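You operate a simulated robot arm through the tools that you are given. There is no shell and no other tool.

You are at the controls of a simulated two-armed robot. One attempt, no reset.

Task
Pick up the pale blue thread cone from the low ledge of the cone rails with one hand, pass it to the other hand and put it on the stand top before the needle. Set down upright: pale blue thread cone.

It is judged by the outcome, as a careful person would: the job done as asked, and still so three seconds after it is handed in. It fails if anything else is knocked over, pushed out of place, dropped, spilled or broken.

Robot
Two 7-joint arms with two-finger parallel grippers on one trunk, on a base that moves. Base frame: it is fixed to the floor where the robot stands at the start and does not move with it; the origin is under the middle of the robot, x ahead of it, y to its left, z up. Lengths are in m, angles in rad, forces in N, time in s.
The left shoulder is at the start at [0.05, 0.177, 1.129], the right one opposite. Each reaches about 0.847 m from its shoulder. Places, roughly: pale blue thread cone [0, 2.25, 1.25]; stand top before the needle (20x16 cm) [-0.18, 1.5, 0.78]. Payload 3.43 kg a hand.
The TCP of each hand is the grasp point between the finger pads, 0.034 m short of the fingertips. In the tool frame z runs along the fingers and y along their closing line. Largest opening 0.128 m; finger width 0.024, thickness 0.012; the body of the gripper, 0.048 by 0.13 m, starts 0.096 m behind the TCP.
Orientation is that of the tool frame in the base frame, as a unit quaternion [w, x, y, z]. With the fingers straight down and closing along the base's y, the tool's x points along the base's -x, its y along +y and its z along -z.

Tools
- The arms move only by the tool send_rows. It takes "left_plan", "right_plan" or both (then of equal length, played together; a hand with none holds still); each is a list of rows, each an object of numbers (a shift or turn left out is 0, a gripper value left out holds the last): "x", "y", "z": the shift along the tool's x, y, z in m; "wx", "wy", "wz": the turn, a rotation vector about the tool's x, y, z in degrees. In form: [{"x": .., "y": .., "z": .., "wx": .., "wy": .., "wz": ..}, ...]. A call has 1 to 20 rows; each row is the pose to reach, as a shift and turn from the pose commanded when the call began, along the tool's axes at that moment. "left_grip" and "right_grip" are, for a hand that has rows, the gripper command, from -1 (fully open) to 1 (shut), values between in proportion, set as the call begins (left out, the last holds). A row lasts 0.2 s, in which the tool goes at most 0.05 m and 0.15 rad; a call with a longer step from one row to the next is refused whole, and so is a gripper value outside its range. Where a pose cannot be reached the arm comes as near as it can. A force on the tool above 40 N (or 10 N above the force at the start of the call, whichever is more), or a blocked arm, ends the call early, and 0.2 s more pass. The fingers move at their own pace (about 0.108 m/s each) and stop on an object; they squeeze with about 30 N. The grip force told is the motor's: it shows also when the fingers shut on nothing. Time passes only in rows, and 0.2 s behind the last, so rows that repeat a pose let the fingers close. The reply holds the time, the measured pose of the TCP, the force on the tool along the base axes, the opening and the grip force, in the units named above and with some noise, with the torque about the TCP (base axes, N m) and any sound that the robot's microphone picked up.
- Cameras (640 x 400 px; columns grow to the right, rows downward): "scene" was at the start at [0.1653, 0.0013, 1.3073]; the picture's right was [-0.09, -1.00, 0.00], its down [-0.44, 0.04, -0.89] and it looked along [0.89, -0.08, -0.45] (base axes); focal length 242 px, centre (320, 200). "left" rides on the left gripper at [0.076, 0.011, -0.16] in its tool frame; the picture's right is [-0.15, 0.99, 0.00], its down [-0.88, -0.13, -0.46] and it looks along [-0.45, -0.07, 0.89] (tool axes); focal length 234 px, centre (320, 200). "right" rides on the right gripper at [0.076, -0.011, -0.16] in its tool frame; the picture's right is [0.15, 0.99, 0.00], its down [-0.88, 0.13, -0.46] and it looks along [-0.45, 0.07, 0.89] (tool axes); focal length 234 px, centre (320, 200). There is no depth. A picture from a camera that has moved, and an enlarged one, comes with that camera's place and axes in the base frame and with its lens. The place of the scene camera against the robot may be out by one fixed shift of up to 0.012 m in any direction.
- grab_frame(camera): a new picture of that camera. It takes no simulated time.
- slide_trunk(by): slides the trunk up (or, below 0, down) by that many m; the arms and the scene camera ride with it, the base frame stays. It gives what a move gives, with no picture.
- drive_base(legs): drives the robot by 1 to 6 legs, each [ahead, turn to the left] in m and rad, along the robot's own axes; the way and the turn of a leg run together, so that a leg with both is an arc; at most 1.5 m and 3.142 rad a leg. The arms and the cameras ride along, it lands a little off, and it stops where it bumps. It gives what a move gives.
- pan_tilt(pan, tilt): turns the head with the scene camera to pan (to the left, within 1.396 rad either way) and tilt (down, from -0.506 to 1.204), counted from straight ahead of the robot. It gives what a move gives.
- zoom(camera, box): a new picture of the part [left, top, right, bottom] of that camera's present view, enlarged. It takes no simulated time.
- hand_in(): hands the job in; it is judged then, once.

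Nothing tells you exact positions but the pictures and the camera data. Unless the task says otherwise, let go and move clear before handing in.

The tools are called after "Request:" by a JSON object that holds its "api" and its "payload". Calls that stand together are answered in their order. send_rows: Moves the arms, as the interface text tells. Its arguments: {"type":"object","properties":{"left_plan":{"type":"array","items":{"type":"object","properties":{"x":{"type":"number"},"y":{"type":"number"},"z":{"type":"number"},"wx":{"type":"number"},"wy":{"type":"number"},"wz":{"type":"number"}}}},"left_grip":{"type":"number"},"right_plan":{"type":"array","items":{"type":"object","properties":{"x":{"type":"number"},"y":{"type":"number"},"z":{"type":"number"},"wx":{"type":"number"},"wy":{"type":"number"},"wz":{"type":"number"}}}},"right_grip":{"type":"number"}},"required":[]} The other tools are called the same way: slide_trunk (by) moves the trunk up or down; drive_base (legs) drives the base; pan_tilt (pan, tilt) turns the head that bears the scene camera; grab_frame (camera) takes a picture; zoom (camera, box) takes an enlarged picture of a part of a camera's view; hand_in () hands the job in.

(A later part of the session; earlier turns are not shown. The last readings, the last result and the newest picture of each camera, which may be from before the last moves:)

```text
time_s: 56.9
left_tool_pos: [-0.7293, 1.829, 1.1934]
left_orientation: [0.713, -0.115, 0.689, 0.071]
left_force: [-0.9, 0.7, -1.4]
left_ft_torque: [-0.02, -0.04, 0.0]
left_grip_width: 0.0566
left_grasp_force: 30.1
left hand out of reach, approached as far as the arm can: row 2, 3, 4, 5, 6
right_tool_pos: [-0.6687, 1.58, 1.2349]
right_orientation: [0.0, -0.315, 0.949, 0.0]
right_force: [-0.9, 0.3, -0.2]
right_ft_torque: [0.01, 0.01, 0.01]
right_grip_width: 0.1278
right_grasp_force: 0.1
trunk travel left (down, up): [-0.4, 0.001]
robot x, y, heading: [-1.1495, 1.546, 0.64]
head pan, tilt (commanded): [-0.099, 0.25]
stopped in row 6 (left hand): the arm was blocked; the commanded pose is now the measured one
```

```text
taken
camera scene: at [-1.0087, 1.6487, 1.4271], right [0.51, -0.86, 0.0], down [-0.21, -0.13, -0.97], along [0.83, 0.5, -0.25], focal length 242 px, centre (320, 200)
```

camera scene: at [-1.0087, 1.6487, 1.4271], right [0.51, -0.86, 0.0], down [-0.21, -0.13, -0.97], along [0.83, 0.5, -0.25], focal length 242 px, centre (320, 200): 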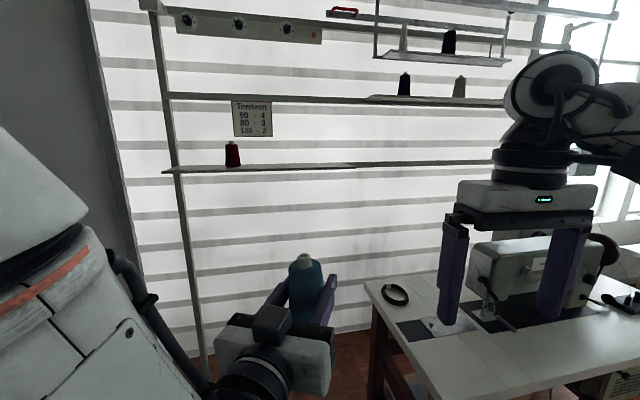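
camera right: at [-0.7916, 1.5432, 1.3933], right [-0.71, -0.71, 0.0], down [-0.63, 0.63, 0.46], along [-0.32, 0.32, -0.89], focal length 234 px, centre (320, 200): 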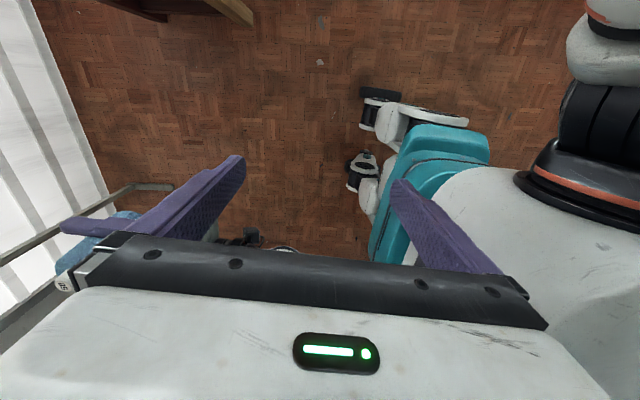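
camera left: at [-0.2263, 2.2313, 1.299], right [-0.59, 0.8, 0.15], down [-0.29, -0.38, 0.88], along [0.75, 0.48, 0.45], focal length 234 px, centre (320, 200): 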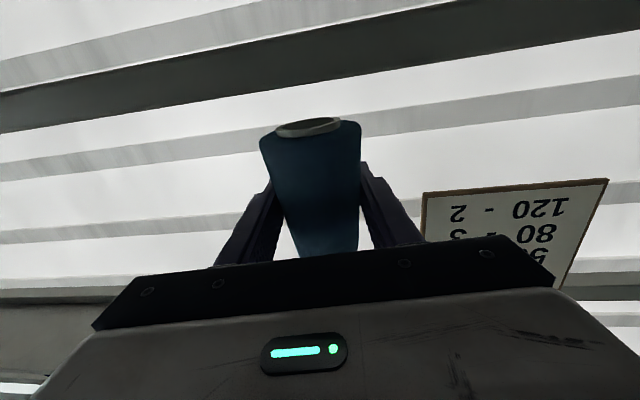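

The left wrist hit a joint limit while turning inward, and the cone is still firmly held. I'll return the left hand to pointing straight forward and upright, slightly lower. The right hand will take the cone's upper part from above in its natural orientation, with its fingertips staying above the left fingers.

Request:
{"api": "send_rows", "payload": {"left_plan": [{"wx": -4.2, "wy": 0.1, "wz": 0.8, "x": 0.015, "y": 0.012, "z": 0.002}, {"wx": -8.4, "wy": 0.3, "wz": 1.6, "x": 0.03, "y": 0.024, "z": 0.004}, {"wx": -12.6, "wy": 0.4, "wz": 2.4, "x": 0.05, "y": 0.036, "z": 0.006}, {"wx": -16.8, "wy": 0.6, "wz": 3.2, "x": 0.07, "y": 0.048, "z": 0.008}, {"wx": -20.9, "wy": 0.7, "wz": 4.0, "x": 0.09, "y": 0.06, "z": 0.0106}, {"wx": -20.9, "wy": 0.7, "wz": 4.0, "x": 0.0988, "y": 0.06, "z": 0.0106}, {"wx": -20.9, "wy": 0.7, "wz": 4.0, "x": 0.0988, "y": 0.06, "z": 0.0106}]}}

Request:
{"api": "grab_frame", "payload": {"camera": "scene"}}

Request:
{"api": "grab_frame", "payload": {"camera": "left"}}

```text
time_s: 58.5
left_tool_pos: [-0.7317, 1.8893, 1.0904]
left_orientation: [0.672, -0.224, 0.671, 0.222]
left_force: [0.1, -0.1, -1.9]
left_ft_torque: [-0.05, 0.0, 0.03]
left_grip_width: 0.0563
left_grasp_force: 29.9
right_tool_pos: [-0.6693, 1.5796, 1.2323]
right_orientation: [0.0, -0.315, 0.949, -0.001]
right_force: [0.2, 0.0, -0.2]
right_ft_torque: [0.03, -0.02, 0.0]
right_grip_width: 0.1281
right_grasp_force: 0.0
trunk travel left (down, up): [-0.4, 0.001]
robot x, y, heading: [-1.1504, 1.5499, 0.639]
head pan, tilt (commanded): [-0.099, 0.25]
```

```text
taken
camera scene: at [-1.0086, 1.6486, 1.4271], right [0.51, -0.86, 0.0], down [-0.21, -0.13, -0.97], along [0.83, 0.5, -0.25], focal length 242 px, centre (320, 200)
```

scene: 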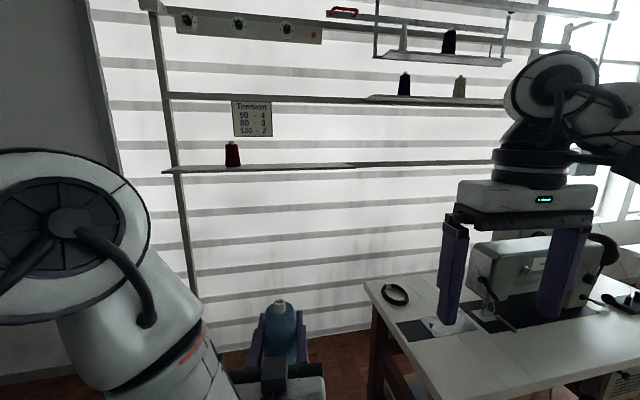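

```text
taken
camera left: at [-0.8667, 1.8036, 1.0142], right [-0.59, 0.79, 0.14], down [-0.29, -0.37, 0.88], along [0.75, 0.48, 0.45], focal length 234 px, centre (320, 200)
```

left: 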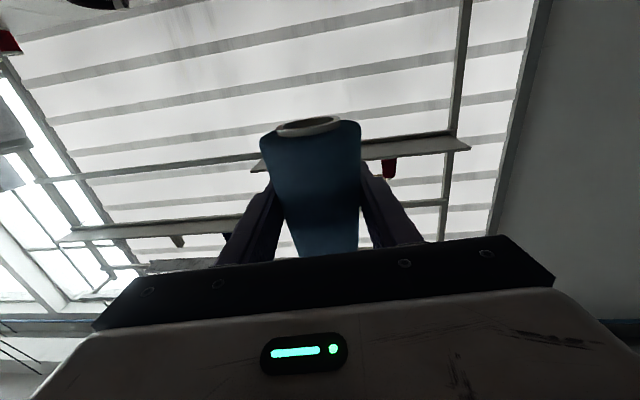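

The cone is upright in the left hand again with its top at z≈1.156. I'll tilt the head down to watch, and bring the right hand over in stages at a height well above the cone.

Request:
{"api": "send_rows", "payload": {"right_plan": [{"x": -0.03, "y": 0.02}, {"x": -0.06, "y": 0.05}, {"x": -0.09, "y": 0.085}, {"x": -0.115, "y": 0.12}, {"x": -0.129, "y": 0.155}, {"x": -0.129, "y": 0.185}], "right_grip": -1}}

Request:
{"api": "pan_tilt", "payload": {"pan": 0.0, "tilt": 0.55}}

Request:
{"api": "grab_frame", "payload": {"camera": "scene"}}

Request:
{"api": "grab_frame", "payload": {"camera": "right"}}

```text
time_s: 59.9
left_tool_pos: [-0.733, 1.8895, 1.0896]
left_orientation: [0.671, -0.224, 0.671, 0.22]
left_force: [-0.6, -0.5, -1.9]
left_ft_torque: [0.0, -0.06, 0.0]
left_grip_width: 0.0564
left_grasp_force: 30.2
right_tool_pos: [-0.6765, 1.8068, 1.2327]
right_orientation: [0.0, -0.313, 0.95, 0.0]
right_force: [0.4, 0.1, -0.4]
right_ft_torque: [-0.03, -0.01, 0.0]
right_grip_width: 0.1278
right_grasp_force: 0.1
trunk travel left (down, up): [-0.4, 0.001]
robot x, y, heading: [-1.148, 1.5473, 0.644]
head pan, tilt (commanded): [-0.099, 0.25]
```

```text
time_s: 60.7
left_tool_pos: [-0.7315, 1.8886, 1.091]
left_orientation: [0.672, -0.224, 0.671, 0.22]
left_force: [-0.4, 0.2, -2.1]
left_ft_torque: [0.02, -0.03, -0.02]
left_grip_width: 0.0565
left_grasp_force: 29.7
right_tool_pos: [-0.6752, 1.8058, 1.2342]
right_orientation: [0.001, -0.315, 0.949, 0.0]
right_force: [0.1, 0.0, 0.2]
right_ft_torque: [0.0, 0.01, 0.02]
right_grip_width: 0.128
right_grasp_force: 0.1
trunk travel left (down, up): [-0.4, 0.001]
robot x, y, heading: [-1.1476, 1.5515, 0.638]
head pan, tilt (commanded): [0.0, 0.55]
```

```text
taken
camera scene: at [-1.0167, 1.6543, 1.3995], right [0.6, -0.8, 0.0], down [-0.42, -0.31, -0.85], along [0.69, 0.51, -0.52], focal length 242 px, centre (320, 200)
```

scene: 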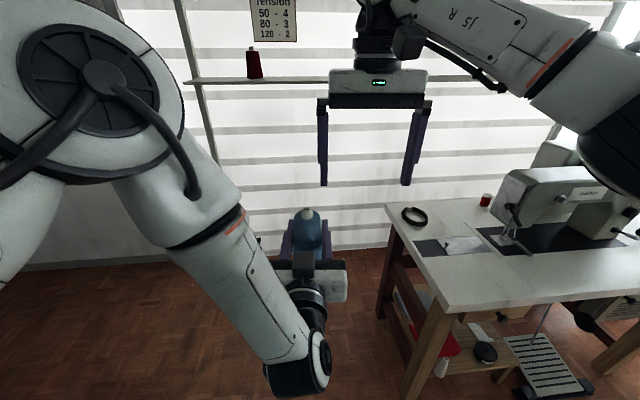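

```text
taken
camera right: at [-0.7295, 1.7517, 1.393], right [-0.71, 0.71, 0.0], down [0.63, 0.63, 0.46], along [0.32, 0.32, -0.89], focal length 234 px, centre (320, 200)
```

right: 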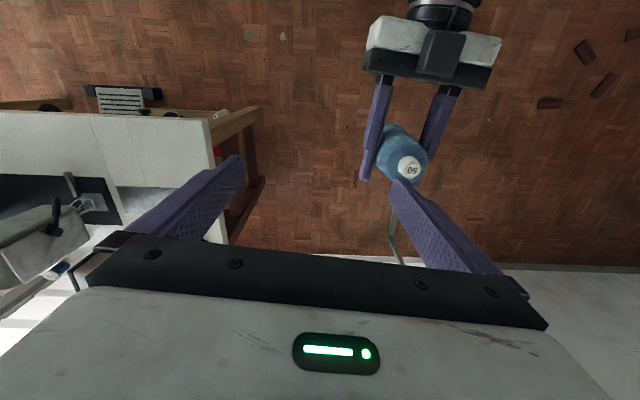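

The right camera sees the cone's tube top ("50") clearly, about 9 cm to the left and slightly behind. I'll move over it and re-measure before descending.

Request:
{"api": "send_rows", "payload": {"right_plan": [{"y": 0.03, "x": 0.002}, {"y": 0.06, "x": 0.004}, {"y": 0.08, "x": 0.006}, {"y": 0.095, "x": 0.006}, {"y": 0.095, "x": 0.006}]}}

Request:
{"api": "grab_frame", "payload": {"camera": "right"}}

Request:
{"api": "zoom", "payload": {"camera": "scene", "box": [220, 60, 440, 300]}}

```text
time_s: 61.9
left_tool_pos: [-0.7313, 1.8883, 1.0912]
left_orientation: [0.672, -0.223, 0.671, 0.22]
left_force: [0.0, 0.6, -2.8]
left_ft_torque: [0.03, 0.0, -0.01]
left_grip_width: 0.0561
left_grasp_force: 29.8
right_tool_pos: [-0.7359, 1.8775, 1.2324]
right_orientation: [0.0, -0.314, 0.949, 0.0]
right_force: [0.2, -0.5, 0.1]
right_ft_torque: [0.02, 0.01, 0.01]
right_grip_width: 0.128
right_grasp_force: 0.0
trunk travel left (down, up): [-0.4, 0.001]
robot x, y, heading: [-1.1509, 1.5489, 0.638]
head pan, tilt (commanded): [0.0, 0.55]
```

```text
taken
camera right: at [-0.7907, 1.8241, 1.3937], right [-0.71, 0.71, 0.0], down [0.63, 0.63, 0.46], along [0.32, 0.32, -0.89], focal length 234 px, centre (320, 200)
```

right: 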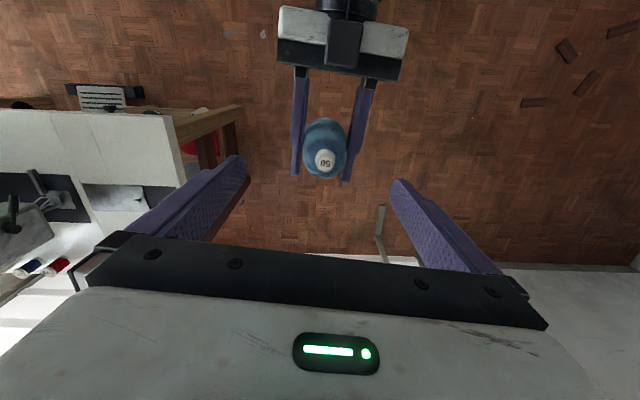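

```text
1.67 times, centred on (330, 180) of scene
camera zoom: at [-1.0164, 1.654, 1.3994], right [0.6, -0.8, 0.0], down [-0.42, -0.31, -0.85], along [0.68, 0.51, -0.52], focal length 404 px, centre (303, 233)
```

zoom: 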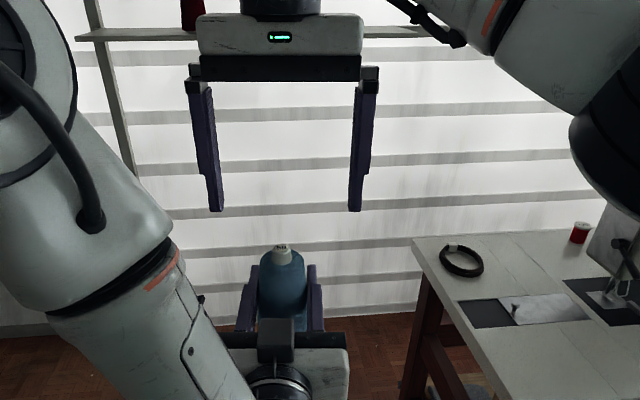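

Request:
{"api": "zoom", "payload": {"camera": "right", "box": [260, 60, 420, 190]}}

Request:
{"api": "zoom", "payload": {"camera": "left", "box": [220, 100, 440, 270]}}

```text
3.08 times, centred on (340, 125) of right
camera zoom: at [-0.7907, 1.8241, 1.3937], right [-0.71, 0.71, 0.0], down [0.63, 0.63, 0.46], along [0.32, 0.32, -0.89], focal length 720 px, centre (258, 431)
```

zoom: 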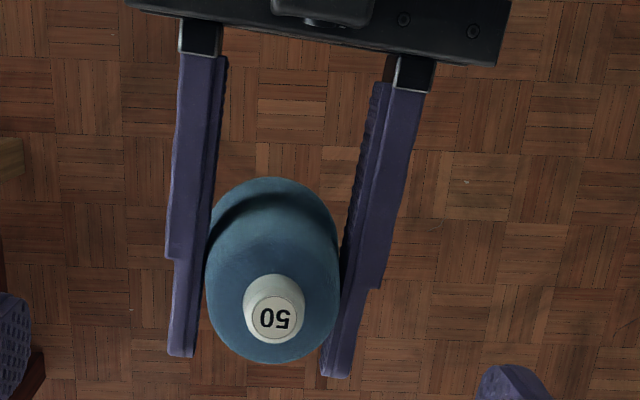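

```text
2.35 times, centred on (330, 185) of left
camera zoom: at [-0.8663, 1.803, 1.0148], right [-0.59, 0.8, 0.14], down [-0.29, -0.37, 0.88], along [0.75, 0.48, 0.45], focal length 551 px, centre (296, 235)
```

zoom: 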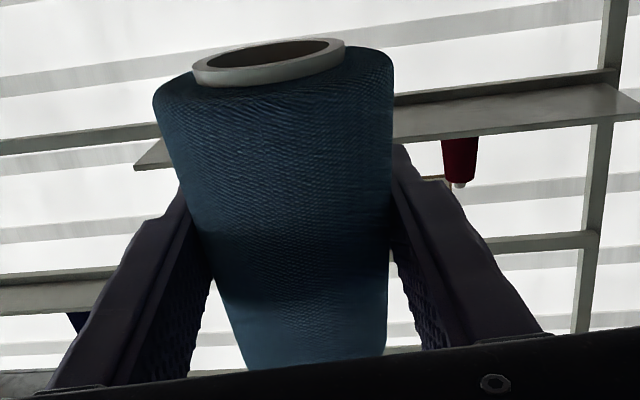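

The cone axis measures about 3 mm behind and 5 mm left of the right TCP, with its top at z≈1.152. I'll correct and descend partway, then check the picture again.

Request:
{"api": "send_rows", "payload": {"right_plan": [{"x": 0.003, "y": 0.0055}, {"x": 0.003, "y": 0.0055, "z": 0.02}, {"x": 0.003, "y": 0.0055, "z": 0.04}, {"x": 0.003, "y": 0.0055, "z": 0.055}, {"x": 0.003, "y": 0.0055, "z": 0.065}, {"x": 0.003, "y": 0.0055, "z": 0.065}]}}

Request:
{"api": "grab_frame", "payload": {"camera": "right"}}

Request:
{"api": "zoom", "payload": {"camera": "scene", "box": [220, 100, 440, 300]}}

```text
time_s: 63.3
left_tool_pos: [-0.7311, 1.8897, 1.0909]
left_orientation: [0.672, -0.224, 0.67, 0.221]
left_force: [-0.3, -0.4, -1.2]
left_ft_torque: [0.01, -0.03, 0.02]
left_grip_width: 0.0563
left_grasp_force: 30.1
right_tool_pos: [-0.7429, 1.8806, 1.1687]
right_orientation: [-0.001, -0.315, 0.949, 0.0]
right_force: [0.1, -0.5, -0.1]
right_ft_torque: [0.02, 0.01, -0.02]
right_grip_width: 0.1279
right_grasp_force: 0.0
trunk travel left (down, up): [-0.4, 0.001]
robot x, y, heading: [-1.148, 1.5509, 0.638]
head pan, tilt (commanded): [0.0, 0.55]
```

```text
taken
camera right: at [-0.797, 1.8268, 1.3292], right [-0.71, 0.71, 0.0], down [0.63, 0.63, 0.46], along [0.32, 0.32, -0.89], focal length 234 px, centre (320, 200)
```

right: 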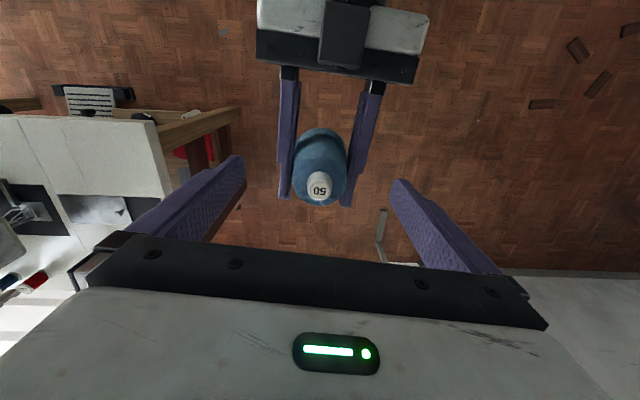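

```text
2.00 times, centred on (330, 200) of scene
camera zoom: at [-1.0167, 1.6543, 1.3994], right [0.6, -0.8, 0.0], down [-0.42, -0.31, -0.85], along [0.68, 0.51, -0.52], focal length 485 px, centre (300, 200)
```

zoom: 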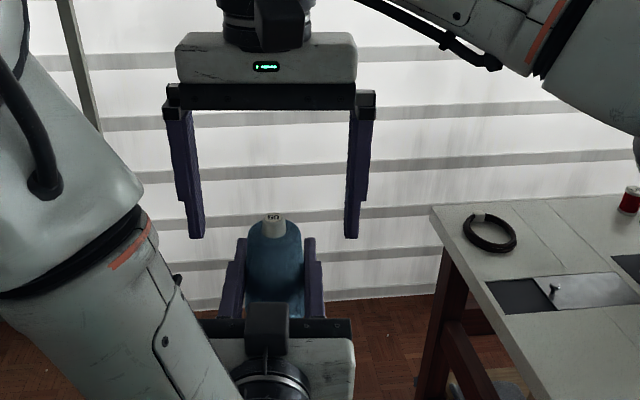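

Request:
{"api": "zoom", "payload": {"camera": "right", "box": [240, 110, 400, 235]}}

```text
3.20 times, centred on (320, 172) of right
camera zoom: at [-0.797, 1.8268, 1.3292], right [-0.71, 0.71, 0.0], down [0.63, 0.63, 0.46], along [0.32, 0.32, -0.89], focal length 749 px, centre (320, 288)
```

zoom: 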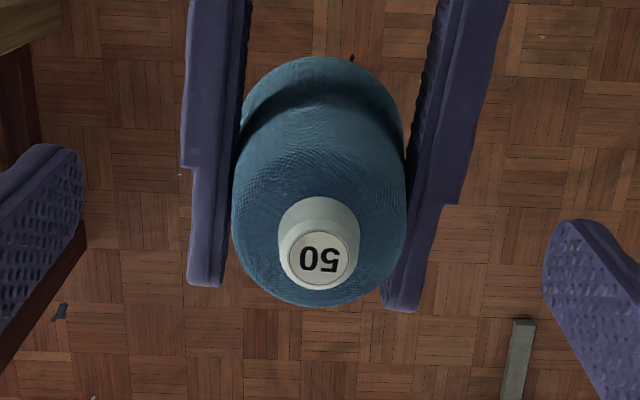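

Centring now is within about 2 mm. I'll descend the last ~2.4 cm so the right fingertips stay about 8 mm above the left fingers, then close the right gripper on the upper part of the cone.

Request:
{"api": "send_rows", "payload": {"right_plan": [{"x": -0.002, "y": 0.001, "z": 0.01}, {"x": -0.002, "y": 0.001, "z": 0.018}, {"x": -0.002, "y": 0.001, "z": 0.0235}, {"x": -0.002, "y": 0.001, "z": 0.0235}], "right_grip": -1}}

Request:
{"api": "zoom", "payload": {"camera": "scene", "box": [220, 100, 440, 300]}}

Request:
{"api": "grab_frame", "payload": {"camera": "right"}}

Request:
{"api": "grab_frame", "payload": {"camera": "left"}}

```text
time_s: 64.3
left_tool_pos: [-0.7322, 1.8899, 1.0909]
left_orientation: [0.672, -0.223, 0.671, 0.22]
left_force: [-1.1, 0.6, -1.7]
left_ft_torque: [-0.01, -0.03, 0.0]
left_grip_width: 0.0565
left_grasp_force: 30.3
right_tool_pos: [-0.7421, 1.8826, 1.1459]
right_orientation: [0.001, -0.314, 0.949, 0.0]
right_force: [0.3, 0.4, 0.9]
right_ft_torque: [-0.07, 0.01, 0.02]
right_grip_width: 0.128
right_grasp_force: 0.1
trunk travel left (down, up): [-0.4, 0.001]
robot x, y, heading: [-1.1504, 1.549, 0.636]
head pan, tilt (commanded): [0.0, 0.55]
```

```text
2.00 times, centred on (330, 200) of scene
camera zoom: at [-1.0167, 1.6542, 1.3994], right [0.6, -0.8, 0.0], down [-0.42, -0.31, -0.85], along [0.68, 0.51, -0.52], focal length 485 px, centre (300, 200)
```

zoom: 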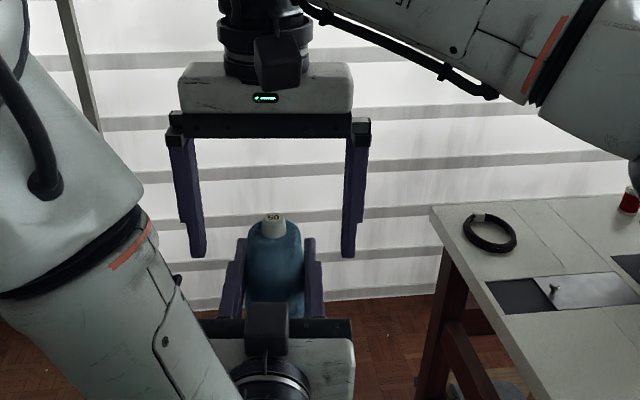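

```text
taken
camera right: at [-0.7963, 1.8292, 1.3057], right [-0.71, 0.71, 0.0], down [0.63, 0.63, 0.46], along [0.32, 0.32, -0.89], focal length 234 px, centre (320, 200)
```

right: 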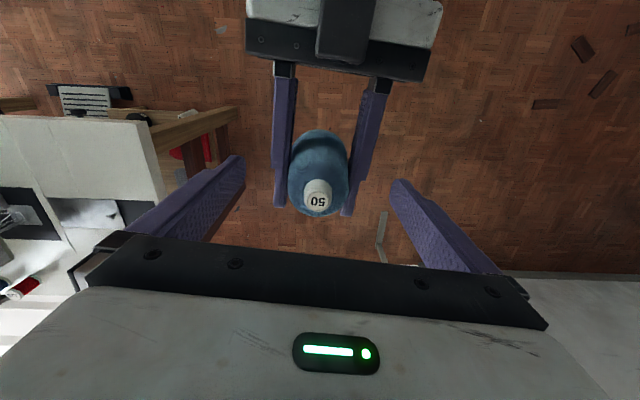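

```text
taken
camera left: at [-0.8666, 1.8032, 1.0146], right [-0.59, 0.79, 0.14], down [-0.29, -0.37, 0.88], along [0.75, 0.48, 0.45], focal length 234 px, centre (320, 200)
```

left: 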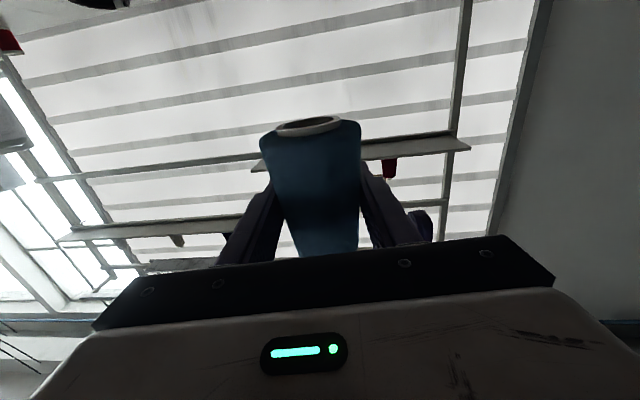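

The right fingers straddle the upper part of the cone, clear of the left fingers. Closing the right gripper.

Request:
{"api": "send_rows", "payload": {"right_plan": [{"z": 0}, {"z": 0}, {"z": 0}, {"z": 0}, {"z": 0}], "right_grip": 1}}

Request:
{"api": "grab_frame", "payload": {"camera": "right"}}

Request:
{"api": "zoom", "payload": {"camera": "scene", "box": [220, 100, 440, 300]}}

```text
time_s: 65.5
left_tool_pos: [-0.7317, 1.8896, 1.0908]
left_orientation: [0.672, -0.224, 0.671, 0.221]
left_force: [-3.1, 4.4, -2.2]
left_ft_torque: [-0.01, -0.05, -0.18]
left_grip_width: 0.0564
left_grasp_force: 30.2
right_tool_pos: [-0.7415, 1.8814, 1.1465]
right_orientation: [0.0, -0.313, 0.95, -0.001]
right_force: [3.0, -4.0, -0.4]
right_ft_torque: [-0.23, -0.11, 0.1]
right_grip_width: 0.0504
right_grasp_force: 30.0
trunk travel left (down, up): [-0.4, 0.001]
robot x, y, heading: [-1.1503, 1.548, 0.642]
head pan, tilt (commanded): [0.0, 0.55]
```

```text
taken
camera right: at [-0.7958, 1.829, 1.3058], right [-0.71, 0.71, 0.0], down [0.63, 0.63, 0.46], along [0.32, 0.32, -0.89], focal length 234 px, centre (320, 200)
```

right: 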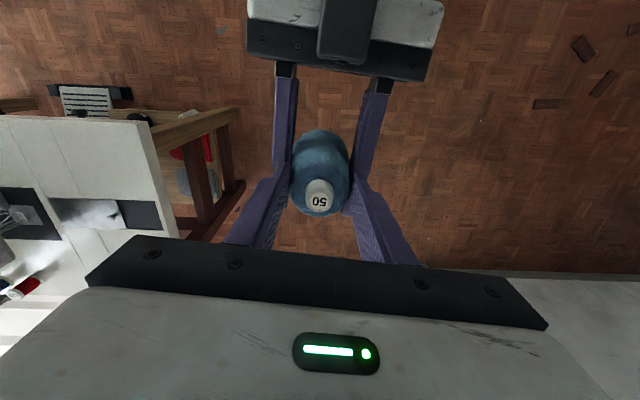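

```text
2.00 times, centred on (330, 200) of scene
camera zoom: at [-1.0167, 1.6543, 1.3994], right [0.6, -0.8, 0.0], down [-0.42, -0.31, -0.85], along [0.68, 0.51, -0.52], focal length 485 px, centre (300, 200)
```

zoom: 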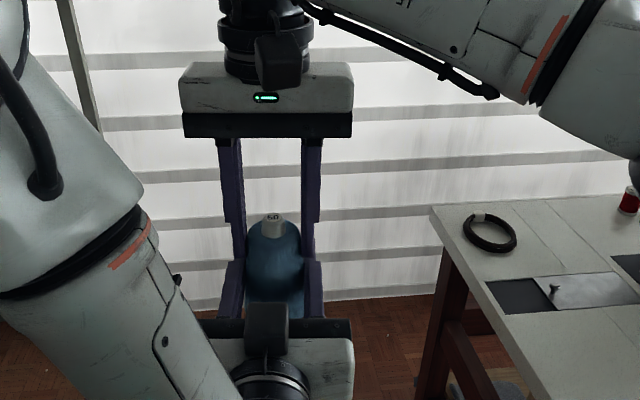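

Both hands hold the cone (right at 0.050 m with 30 N). Now I'll open the left hand and check that the right alone holds the cone.

Request:
{"api": "send_rows", "payload": {"left_plan": [{"z": 0}, {"z": 0}, {"z": 0}, {"z": 0}], "left_grip": -0.4}}

Request:
{"api": "grab_frame", "payload": {"camera": "right"}}

Request:
{"api": "grab_frame", "payload": {"camera": "left"}}

```text
time_s: 66.5
left_tool_pos: [-0.7321, 1.8888, 1.0911]
left_orientation: [0.672, -0.223, 0.671, 0.22]
left_force: [0.3, -0.1, -0.9]
left_ft_torque: [0.01, -0.03, 0.03]
left_grip_width: 0.0894
left_grasp_force: 0.0
right_tool_pos: [-0.7419, 1.8828, 1.1459]
right_orientation: [0.0, -0.314, 0.949, 0.0]
right_force: [0.7, 0.4, -1.0]
right_ft_torque: [-0.01, 0.02, 0.01]
right_grip_width: 0.0501
right_grasp_force: 29.7
trunk travel left (down, up): [-0.4, 0.001]
robot x, y, heading: [-1.1449, 1.5515, 0.64]
head pan, tilt (commanded): [0.0, 0.55]
```

```text
taken
camera right: at [-0.7962, 1.8291, 1.3058], right [-0.71, 0.71, 0.0], down [0.63, 0.63, 0.46], along [0.32, 0.32, -0.89], focal length 234 px, centre (320, 200)
```

right: 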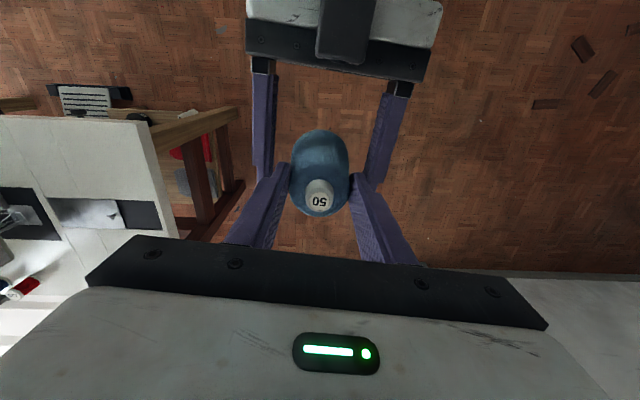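

```text
taken
camera left: at [-0.8665, 1.8032, 1.0147], right [-0.59, 0.79, 0.14], down [-0.29, -0.37, 0.88], along [0.75, 0.48, 0.45], focal length 234 px, centre (320, 200)
```

left: 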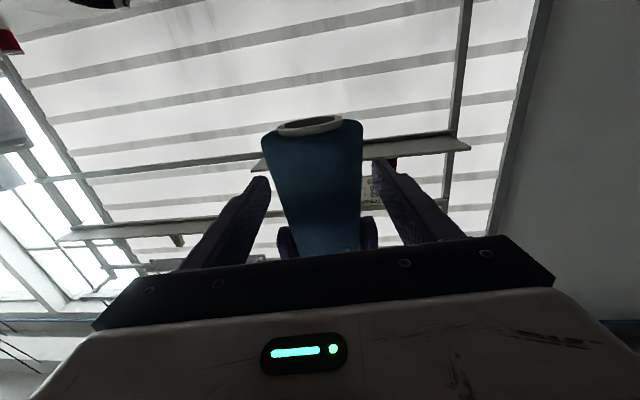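

The right hand alone holds the cone steadily. I'll open the left fully, lower it clear below the cone, then move it away to the left.

Request:
{"api": "send_rows", "payload": {"left_plan": [{"x": 0}, {"x": 0}, {"x": 0.03}, {"x": 0.06}, {"x": 0.09}, {"x": 0.12}, {"x": 0.12, "y": 0.03, "z": -0.01}, {"x": 0.12, "y": 0.07, "z": -0.02}, {"x": 0.12, "y": 0.11, "z": -0.03}, {"x": 0.12, "y": 0.15, "z": -0.04}, {"x": 0.12, "y": 0.19, "z": -0.05}], "left_grip": -1}}

Request:
{"api": "grab_frame", "payload": {"camera": "scene"}}

Request:
{"api": "grab_frame", "payload": {"camera": "right"}}

```text
time_s: 68.9
left_tool_pos: [-0.8035, 1.8826, 1.0358]
left_orientation: [0.672, -0.218, 0.673, 0.219]
left_force: [0.2, 0.8, 1.2]
left_ft_torque: [-0.03, 0.02, 0.01]
left_grip_width: 0.128
left_grasp_force: 0.0
left hand out of reach, approached as far as the arm can: row 5, 6, 7, 8, 9, 10, 11
right_tool_pos: [-0.7402, 1.883, 1.1458]
right_orientation: [0.0, -0.313, 0.95, 0.0]
right_force: [0.5, 0.0, 0.2]
right_ft_torque: [-0.04, 0.01, 0.02]
right_grip_width: 0.0504
right_grasp_force: 29.9
trunk travel left (down, up): [-0.4, 0.001]
robot x, y, heading: [-1.1457, 1.5516, 0.635]
head pan, tilt (commanded): [0.0, 0.55]
```

```text
taken
camera scene: at [-1.0164, 1.6543, 1.3994], right [0.6, -0.8, 0.0], down [-0.42, -0.31, -0.85], along [0.68, 0.51, -0.52], focal length 242 px, centre (320, 200)
```

scene: 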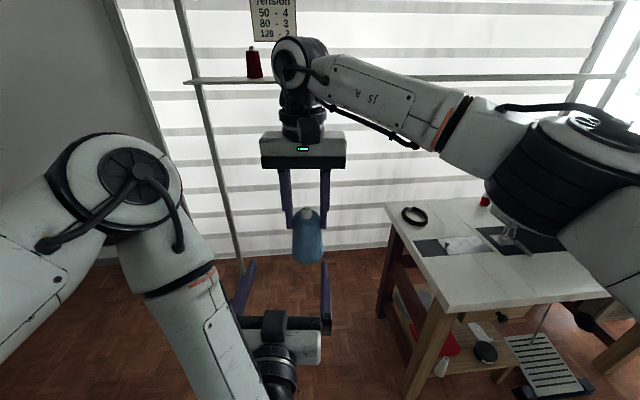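

```text
taken
camera right: at [-0.7958, 1.8291, 1.3056], right [-0.71, 0.71, 0.0], down [0.63, 0.63, 0.46], along [0.32, 0.32, -0.89], focal length 234 px, centre (320, 200)
```

right: 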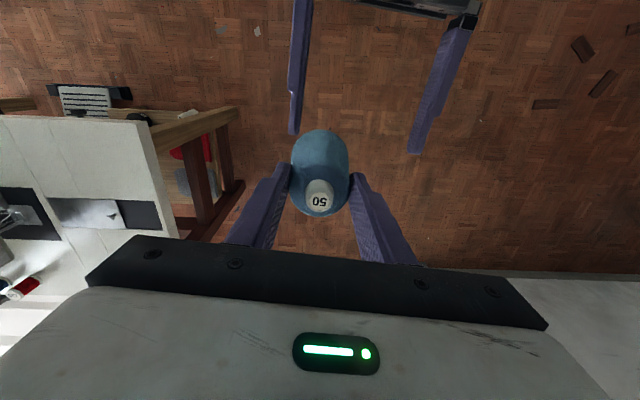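

Handover succeeded: the right hand holds the cone alone. The left hand's fingertips are still near the cone's base, so I'll raise the right hand 6 cm first, then slide the left away.

Request:
{"api": "send_rows", "payload": {"right_plan": [{"z": -0.02}, {"z": -0.04}, {"z": -0.06}, {"z": -0.06}]}}

Request:
{"api": "send_rows", "payload": {"left_plan": [{"z": -0.01, "y": 0.02}, {"z": -0.02, "y": 0.05}, {"z": -0.03, "y": 0.09}, {"z": -0.03, "y": 0.13}, {"z": -0.03, "y": 0.16, "x": -0.02}, {"z": -0.03, "y": 0.18, "x": -0.05}, {"z": -0.03, "y": 0.18, "x": -0.08}]}}

Request:
{"api": "grab_frame", "payload": {"camera": "scene"}}

```text
time_s: 69.9
left_tool_pos: [-0.8035, 1.882, 1.0341]
left_orientation: [0.672, -0.218, 0.673, 0.219]
left_force: [-0.6, 0.4, 0.4]
left_ft_torque: [0.01, 0.01, 0.0]
left_grip_width: 0.1282
left_grasp_force: 0.1
right_tool_pos: [-0.7417, 1.8829, 1.2068]
right_orientation: [0.0, -0.315, 0.949, 0.0]
right_force: [0.5, -0.2, -0.7]
right_ft_torque: [0.01, 0.04, 0.01]
right_grip_width: 0.0498
right_grasp_force: 29.8
trunk travel left (down, up): [-0.4, 0.001]
robot x, y, heading: [-1.1509, 1.5494, 0.642]
head pan, tilt (commanded): [0.0, 0.55]
```

```text
time_s: 71.5
left_tool_pos: [-0.8628, 1.917, 1.1193]
left_orientation: [0.672, -0.219, 0.672, 0.22]
left_force: [-0.5, -0.4, 0.5]
left_ft_torque: [-0.01, -0.01, -0.02]
left_grip_width: 0.1282
left_grasp_force: 0.0
left hand out of reach, approached as far as the arm can: row 1, 2, 3, 4, 5, 6, 7
right_tool_pos: [-0.7424, 1.8832, 1.2066]
right_orientation: [0.001, -0.314, 0.949, 0.0]
right_force: [0.4, 0.1, -2.0]
right_ft_torque: [0.0, 0.01, 0.01]
right_grip_width: 0.0499
right_grasp_force: 29.6
trunk travel left (down, up): [-0.4, 0.001]
robot x, y, heading: [-1.1474, 1.551, 0.635]
head pan, tilt (commanded): [0.0, 0.55]
```

```text
taken
camera scene: at [-1.0169, 1.6543, 1.3995], right [0.6, -0.8, 0.0], down [-0.42, -0.31, -0.85], along [0.68, 0.51, -0.52], focal length 242 px, centre (320, 200)
```

scene: 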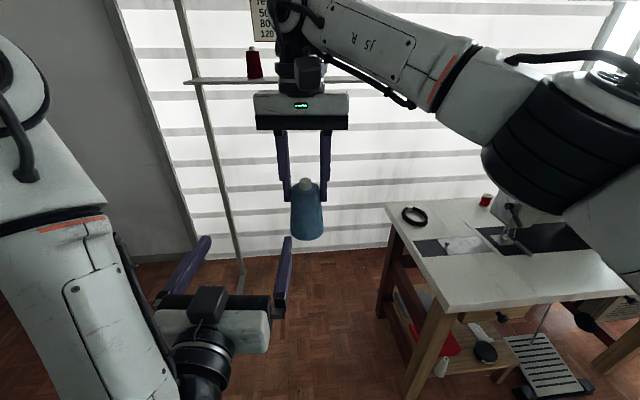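

The left hand is clear. I'll bring the cone in front of the right shoulder, then drive around to the front of the table for placing, with the cone held well above table height.

Request:
{"api": "send_rows", "payload": {"right_plan": [{"y": -0.03}, {"y": -0.06}, {"y": -0.09}, {"y": -0.12}, {"y": -0.15}, {"y": -0.15}]}}

Request:
{"api": "drive_base", "payload": {"legs": [[0, -1.54], [0.52, 0], [0, 1.571]]}}

Request:
{"api": "grab_frame", "payload": {"camera": "scene"}}

Request:
{"api": "grab_frame", "payload": {"camera": "right"}}

```text
time_s: 72.9
left_tool_pos: [-0.8621, 1.9172, 1.1183]
left_orientation: [0.672, -0.219, 0.673, 0.22]
left_force: [0.3, -0.8, -0.5]
left_ft_torque: [0.0, 0.01, -0.01]
left_grip_width: 0.1279
left_grasp_force: 0.1
right_tool_pos: [-0.652, 1.7629, 1.2047]
right_orientation: [0.0, -0.313, 0.95, 0.0]
right_force: [-0.3, 0.7, -0.8]
right_ft_torque: [-0.03, 0.0, 0.01]
right_grip_width: 0.0498
right_grasp_force: 29.4
trunk travel left (down, up): [-0.4, 0.001]
robot x, y, heading: [-1.1486, 1.5496, 0.639]
head pan, tilt (commanded): [0.0, 0.55]
```

```text
time_s: 83.4
left_tool_pos: [-0.5503, 1.5236, 1.1197]
left_orientation: [0.669, -0.228, 0.67, 0.23]
left_force: [-0.8, 0.1, -0.2]
left_ft_torque: [0.05, 0.01, -0.03]
left_grip_width: 0.1279
left_grasp_force: 0.1
right_tool_pos: [-0.3346, 1.3747, 1.2049]
right_orientation: [0.0, -0.327, 0.945, 0.001]
right_force: [0.3, 0.7, -1.8]
right_ft_torque: [-0.01, 0.02, -0.01]
right_grip_width: 0.0494
right_grasp_force: 29.9
trunk travel left (down, up): [-0.4, 0.001]
robot x, y, heading: [-0.8266, 1.1464, 0.669]
head pan, tilt (commanded): [0.0, 0.55]
```

```text
taken
camera scene: at [-0.6954, 1.2557, 1.3994], right [0.62, -0.78, 0.0], down [-0.41, -0.32, -0.85], along [0.67, 0.53, -0.52], focal length 242 px, centre (320, 200)
```

scene: 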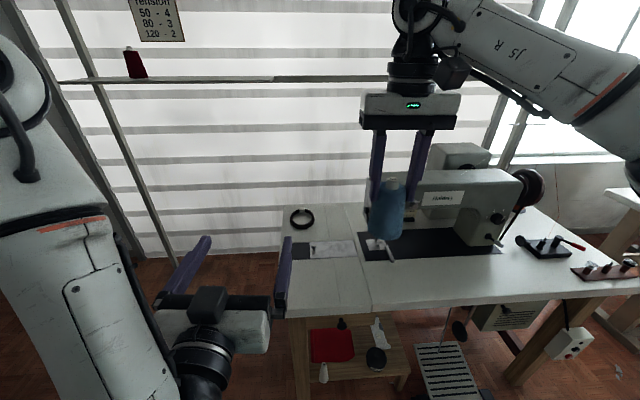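

```text
taken
camera right: at [-0.3875, 1.32, 1.3658], right [-0.73, 0.69, 0.0], down [0.61, 0.65, 0.46], along [0.31, 0.33, -0.89], focal length 234 px, centre (320, 200)
```

right: 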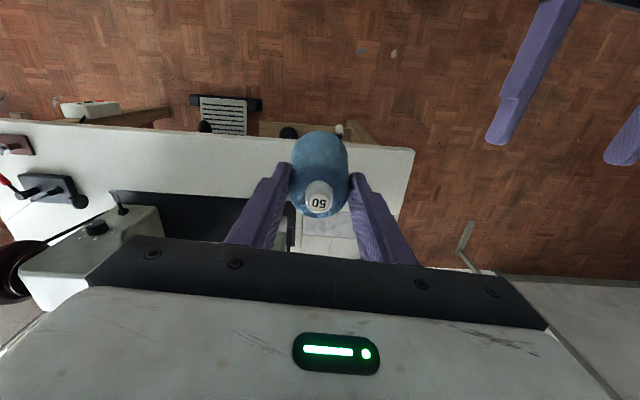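

I'm now in front of the table with the cone held above it. I'll zoom in on the target area before the needle to check that it's clear.

Request:
{"api": "zoom", "payload": {"camera": "scene", "box": [270, 190, 470, 325]}}

Request:
{"api": "pan_tilt", "payload": {"pan": -0.25, "tilt": 0.7}}

Request:
{"api": "grab_frame", "payload": {"camera": "scene"}}

```text
2.96 times, centred on (370, 258) of scene
camera zoom: at [-0.6954, 1.2557, 1.3994], right [0.62, -0.78, 0.0], down [-0.41, -0.32, -0.85], along [0.67, 0.53, -0.52], focal length 718 px, centre (172, 30)
```

zoom: 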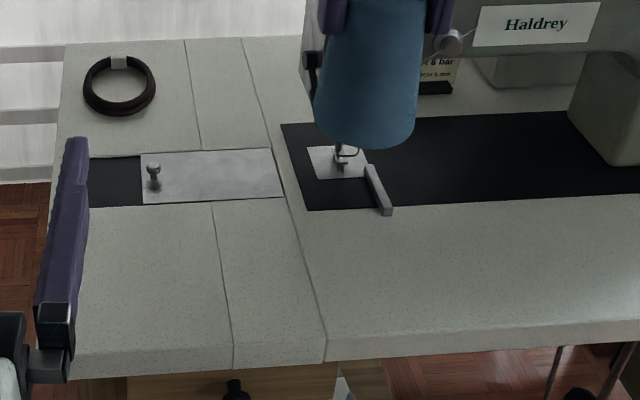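

```text
time_s: 84.2
left_tool_pos: [-0.5489, 1.5229, 1.1194]
left_orientation: [0.669, -0.228, 0.67, 0.23]
left_force: [-0.1, 0.2, -0.8]
left_ft_torque: [0.0, 0.02, -0.01]
left_grip_width: 0.1278
left_grasp_force: 0.0
right_tool_pos: [-0.3351, 1.3749, 1.2048]
right_orientation: [0.0, -0.327, 0.945, 0.0]
right_force: [-0.4, 0.4, -1.7]
right_ft_torque: [0.0, 0.03, -0.02]
right_grip_width: 0.0498
right_grasp_force: 29.7
trunk travel left (down, up): [-0.4, 0.001]
robot x, y, heading: [-0.826, 1.1436, 0.67]
head pan, tilt (commanded): [-0.25, 0.7]
```

```text
taken
camera scene: at [-0.6882, 1.2345, 1.3863], right [0.41, -0.91, 0.0], down [-0.59, -0.26, -0.77], along [0.7, 0.31, -0.64], focal length 242 px, centre (320, 200)
```

scene: 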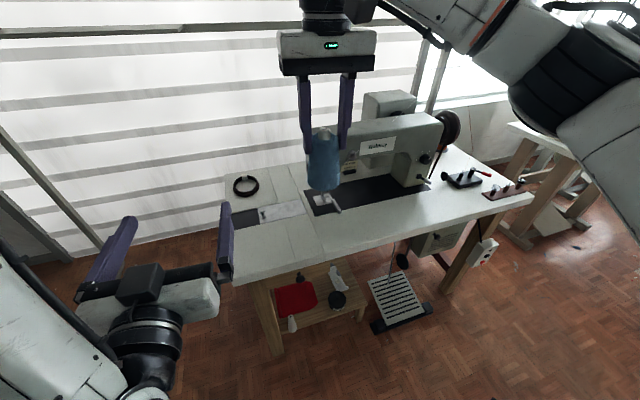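

The table top before the needle is clear: plain boards between the front edge (n≈0.64) and the dark plate (n≈0.84). I'll aim just right of the plank seam, about (-0.165, 1.447), and drive ahead 0.13 m to bring that into comfortable reach.

Request:
{"api": "drive_base", "payload": {"legs": [[0.13, 0]]}}

Request:
{"api": "grab_frame", "payload": {"camera": "scene"}}

Request:
{"api": "grab_frame", "payload": {"camera": "right"}}

```text
time_s: 85.5
left_tool_pos: [-0.4478, 1.6045, 1.1188]
left_orientation: [0.668, -0.228, 0.67, 0.23]
left_force: [0.1, -0.3, 0.4]
left_ft_torque: [0.02, 0.0, 0.0]
left_grip_width: 0.128
left_grasp_force: 0.0
right_tool_pos: [-0.2314, 1.4551, 1.2063]
right_orientation: [0.0, -0.329, 0.944, 0.0]
right_force: [0.6, -0.3, -2.3]
right_ft_torque: [-0.03, 0.06, -0.01]
right_grip_width: 0.0497
right_grasp_force: 29.5
trunk travel left (down, up): [-0.4, 0.001]
robot x, y, heading: [-0.7225, 1.228, 0.665]
head pan, tilt (commanded): [-0.25, 0.7]
```

```text
taken
camera scene: at [-0.5852, 1.3157, 1.3861], right [0.41, -0.91, 0.0], down [-0.59, -0.26, -0.76], along [0.7, 0.31, -0.64], focal length 242 px, centre (320, 200)
```

scene: 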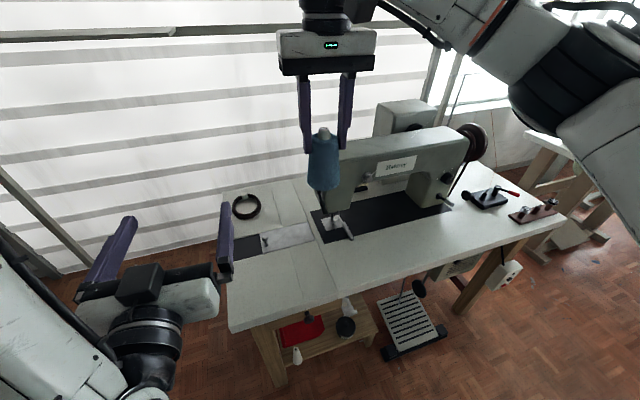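

```text
taken
camera right: at [-0.2845, 1.4008, 1.3655], right [-0.73, 0.69, 0.0], down [0.61, 0.65, 0.46], along [0.31, 0.33, -0.89], focal length 234 px, centre (320, 200)
```

right: 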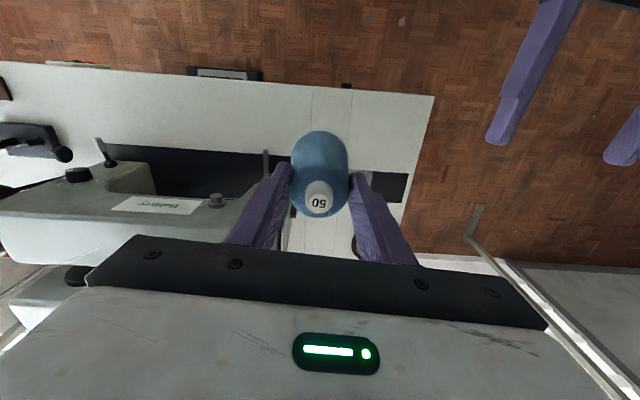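

The right hand is almost over the spot. I'll shift 4.7 cm forward and 4.8 cm right, lower partway and check clearance to the machine head.

Request:
{"api": "send_rows", "payload": {"right_plan": [{"x": -0.015, "y": -0.016}, {"x": -0.031, "y": -0.032}, {"x": -0.0466, "y": -0.048}, {"x": -0.0466, "y": -0.048, "z": 0.03}, {"x": -0.0466, "y": -0.048, "z": 0.07}, {"x": -0.0466, "y": -0.048, "z": 0.11}, {"x": -0.0466, "y": -0.048, "z": 0.15}, {"x": -0.0466, "y": -0.048, "z": 0.17}, {"x": -0.0466, "y": -0.048, "z": 0.17}]}}

Request:
{"api": "grab_frame", "payload": {"camera": "scene"}}

Request:
{"api": "grab_frame", "payload": {"camera": "right"}}

```text
time_s: 87.5
left_tool_pos: [-0.4477, 1.6036, 1.1185]
left_orientation: [0.669, -0.227, 0.67, 0.229]
left_force: [-0.2, 0.0, 0.3]
left_ft_torque: [-0.01, 0.03, 0.03]
left_grip_width: 0.1278
left_grasp_force: 0.0
right_tool_pos: [-0.1654, 1.4494, 1.0356]
right_orientation: [0.0, -0.329, 0.944, 0.0]
right_force: [-0.2, -0.1, -0.5]
right_ft_torque: [0.0, 0.04, 0.03]
right_grip_width: 0.0498
right_grasp_force: 30.0
trunk travel left (down, up): [-0.4, 0.001]
robot x, y, heading: [-0.7227, 1.2296, 0.671]
head pan, tilt (commanded): [-0.25, 0.7]
```

```text
taken
camera scene: at [-0.586, 1.3151, 1.3863], right [0.41, -0.91, 0.0], down [-0.59, -0.26, -0.76], along [0.7, 0.31, -0.64], focal length 242 px, centre (320, 200)
```

scene: 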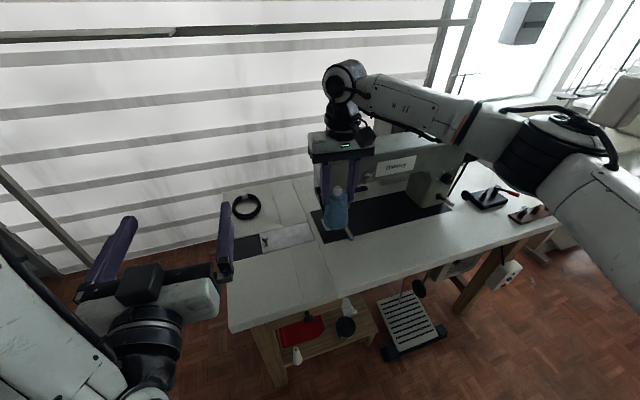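

```text
taken
camera right: at [-0.218, 1.3927, 1.1952], right [-0.73, 0.69, 0.0], down [0.61, 0.65, 0.46], along [0.31, 0.33, -0.89], focal length 234 px, centre (320, 200)
```

right: 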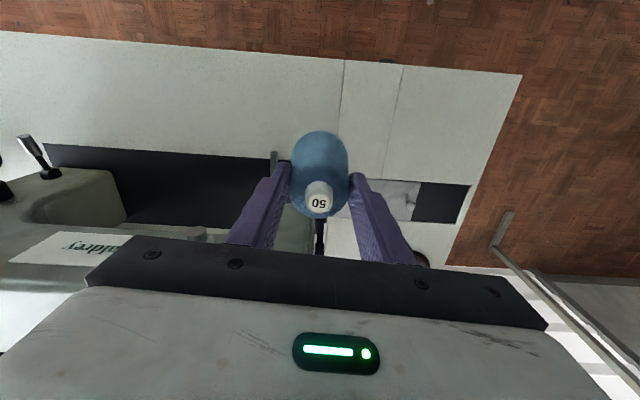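

Request:
{"api": "zoom", "payload": {"camera": "scene", "box": [240, 50, 480, 250]}}

Request:
{"api": "zoom", "payload": {"camera": "right", "box": [200, 110, 460, 270]}}

```text
2.00 times, centred on (360, 150) of scene
camera zoom: at [-0.586, 1.3151, 1.3863], right [0.41, -0.91, 0.0], down [-0.59, -0.26, -0.76], along [0.7, 0.31, -0.64], focal length 485 px, centre (240, 300)
```

zoom: 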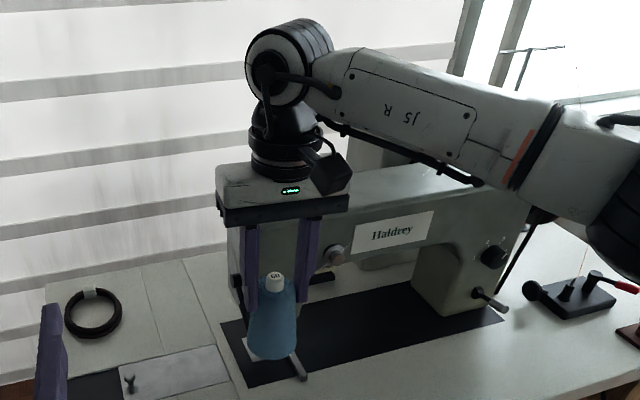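

```text
2.46 times, centred on (330, 190) of right
camera zoom: at [-0.218, 1.3927, 1.1952], right [-0.73, 0.69, 0.0], down [0.61, 0.65, 0.46], along [0.31, 0.33, -0.89], focal length 576 px, centre (295, 225)
```

zoom: 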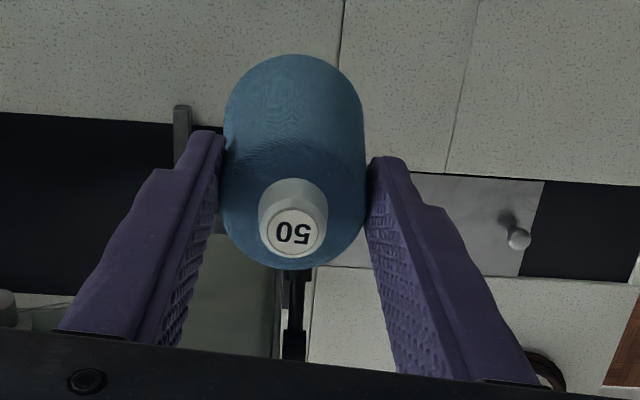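

The hand is in front of the machine head with several cm of clearance, and the landing spot projects onto plain table just right of the seam. I'll lower to about 1.5 cm above expected contact.

Request:
{"api": "send_rows", "payload": {"right_plan": [{"y": -0.004, "z": 0.03}, {"y": -0.004, "z": 0.06}, {"y": -0.004, "z": 0.09}, {"y": -0.004, "z": 0.115}, {"y": -0.004, "z": 0.13}, {"y": -0.004, "z": 0.135}, {"y": -0.004, "z": 0.135}]}}

Request:
{"api": "grab_frame", "payload": {"camera": "right"}}

Request:
{"api": "zoom", "payload": {"camera": "scene", "box": [240, 110, 440, 280]}}

```text
time_s: 89.1
left_tool_pos: [-0.4471, 1.6045, 1.119]
left_orientation: [0.669, -0.227, 0.67, 0.23]
left_force: [-0.4, 0.4, -0.1]
left_ft_torque: [-0.03, -0.02, 0.0]
left_grip_width: 0.128
left_grasp_force: 0.0
right_tool_pos: [-0.1632, 1.4423, 0.9]
right_orientation: [0.0, -0.328, 0.945, 0.0]
right_force: [-0.3, 0.2, -1.3]
right_ft_torque: [-0.03, -0.02, 0.01]
right_grip_width: 0.0497
right_grasp_force: 30.6
trunk travel left (down, up): [-0.4, 0.001]
robot x, y, heading: [-0.7228, 1.2265, 0.667]
head pan, tilt (commanded): [-0.25, 0.7]
```

```text
taken
camera right: at [-0.2159, 1.3884, 1.0609], right [-0.73, 0.69, 0.0], down [0.61, 0.65, 0.46], along [0.31, 0.33, -0.89], focal length 234 px, centre (320, 200)
```

right: 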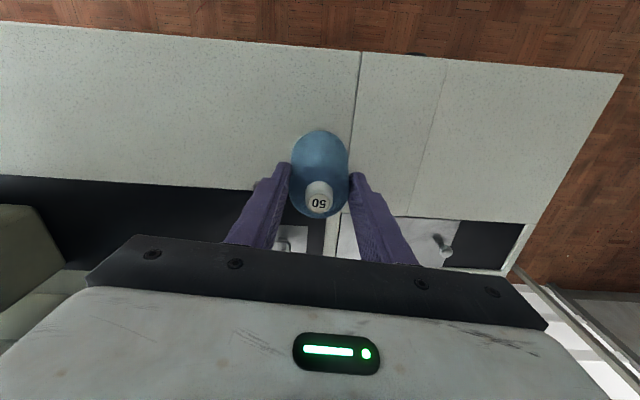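

```text
2.35 times, centred on (340, 195) of scene
camera zoom: at [-0.586, 1.3151, 1.3863], right [0.41, -0.91, 0.0], down [-0.59, -0.26, -0.76], along [0.7, 0.31, -0.64], focal length 570 px, centre (273, 212)
```

zoom: 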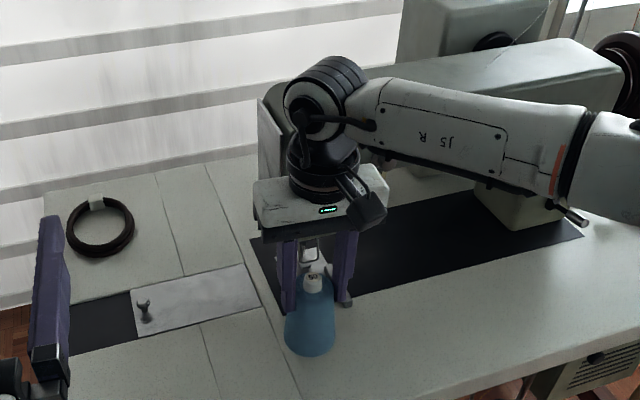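

The cone hovers just above the table, right of the seam and in front of the needle. I'll lower in small steps, watching the vertical force.

Request:
{"api": "send_rows", "payload": {"right_plan": [{"z": 0.003}, {"z": 0.006}, {"z": 0.009}, {"z": 0.011}]}}

Request:
{"api": "zoom", "payload": {"camera": "scene", "box": [300, 190, 400, 275]}}

```text
time_s: 90.1
left_tool_pos: [-0.4471, 1.6037, 1.1197]
left_orientation: [0.668, -0.229, 0.669, 0.231]
left_force: [0.2, 0.0, 0.2]
left_ft_torque: [0.0, 0.01, 0.02]
left_grip_width: 0.1278
left_grasp_force: 0.1
right_tool_pos: [-0.1632, 1.4441, 0.8895]
right_orientation: [0.0, -0.328, 0.945, -0.001]
right_force: [0.2, -0.4, -2.1]
right_ft_torque: [0.01, 0.02, -0.02]
right_grip_width: 0.0497
right_grasp_force: 29.7
trunk travel left (down, up): [-0.4, 0.001]
robot x, y, heading: [-0.7249, 1.2264, 0.67]
head pan, tilt (commanded): [-0.25, 0.7]
```

```text
4.71 times, centred on (350, 232) of scene
camera zoom: at [-0.586, 1.3151, 1.3863], right [0.41, -0.91, 0.0], down [-0.59, -0.26, -0.76], along [0.7, 0.31, -0.64], focal length 1141 px, centre (179, 47)
```

zoom: 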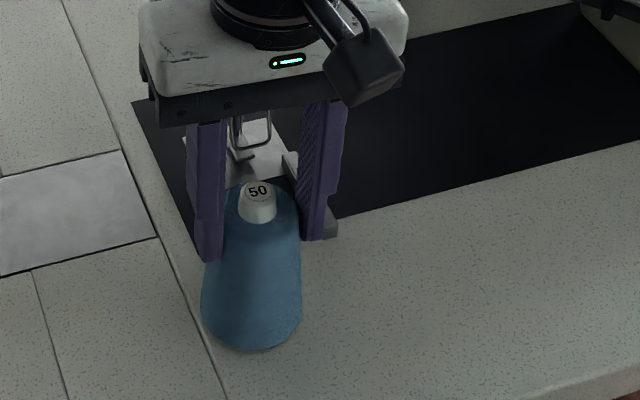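

No contact yet (force still just the cone's weight). Continuing down in 2 mm steps.

Request:
{"api": "send_rows", "payload": {"right_plan": [{"z": 0.002}, {"z": 0.004}, {"z": 0.006}]}}

```text
time_s: 90.9
left_tool_pos: [-0.4499, 1.6032, 1.1207]
left_orientation: [0.669, -0.228, 0.668, 0.23]
left_force: [0.7, -0.9, 0.1]
left_ft_torque: [0.02, -0.02, 0.02]
left_grip_width: 0.1278
left_grasp_force: 0.0
right_tool_pos: [-0.1635, 1.4433, 0.8886]
right_orientation: [0.004, -0.327, 0.945, 0.001]
right_force: [0.2, -5.9, 27.5]
right_ft_torque: [-0.89, 0.26, 0.02]
right_grip_width: 0.0497
right_grasp_force: 30.2
trunk travel left (down, up): [-0.4, 0.001]
robot x, y, heading: [-0.7215, 1.2253, 0.668]
head pan, tilt (commanded): [-0.25, 0.7]
```

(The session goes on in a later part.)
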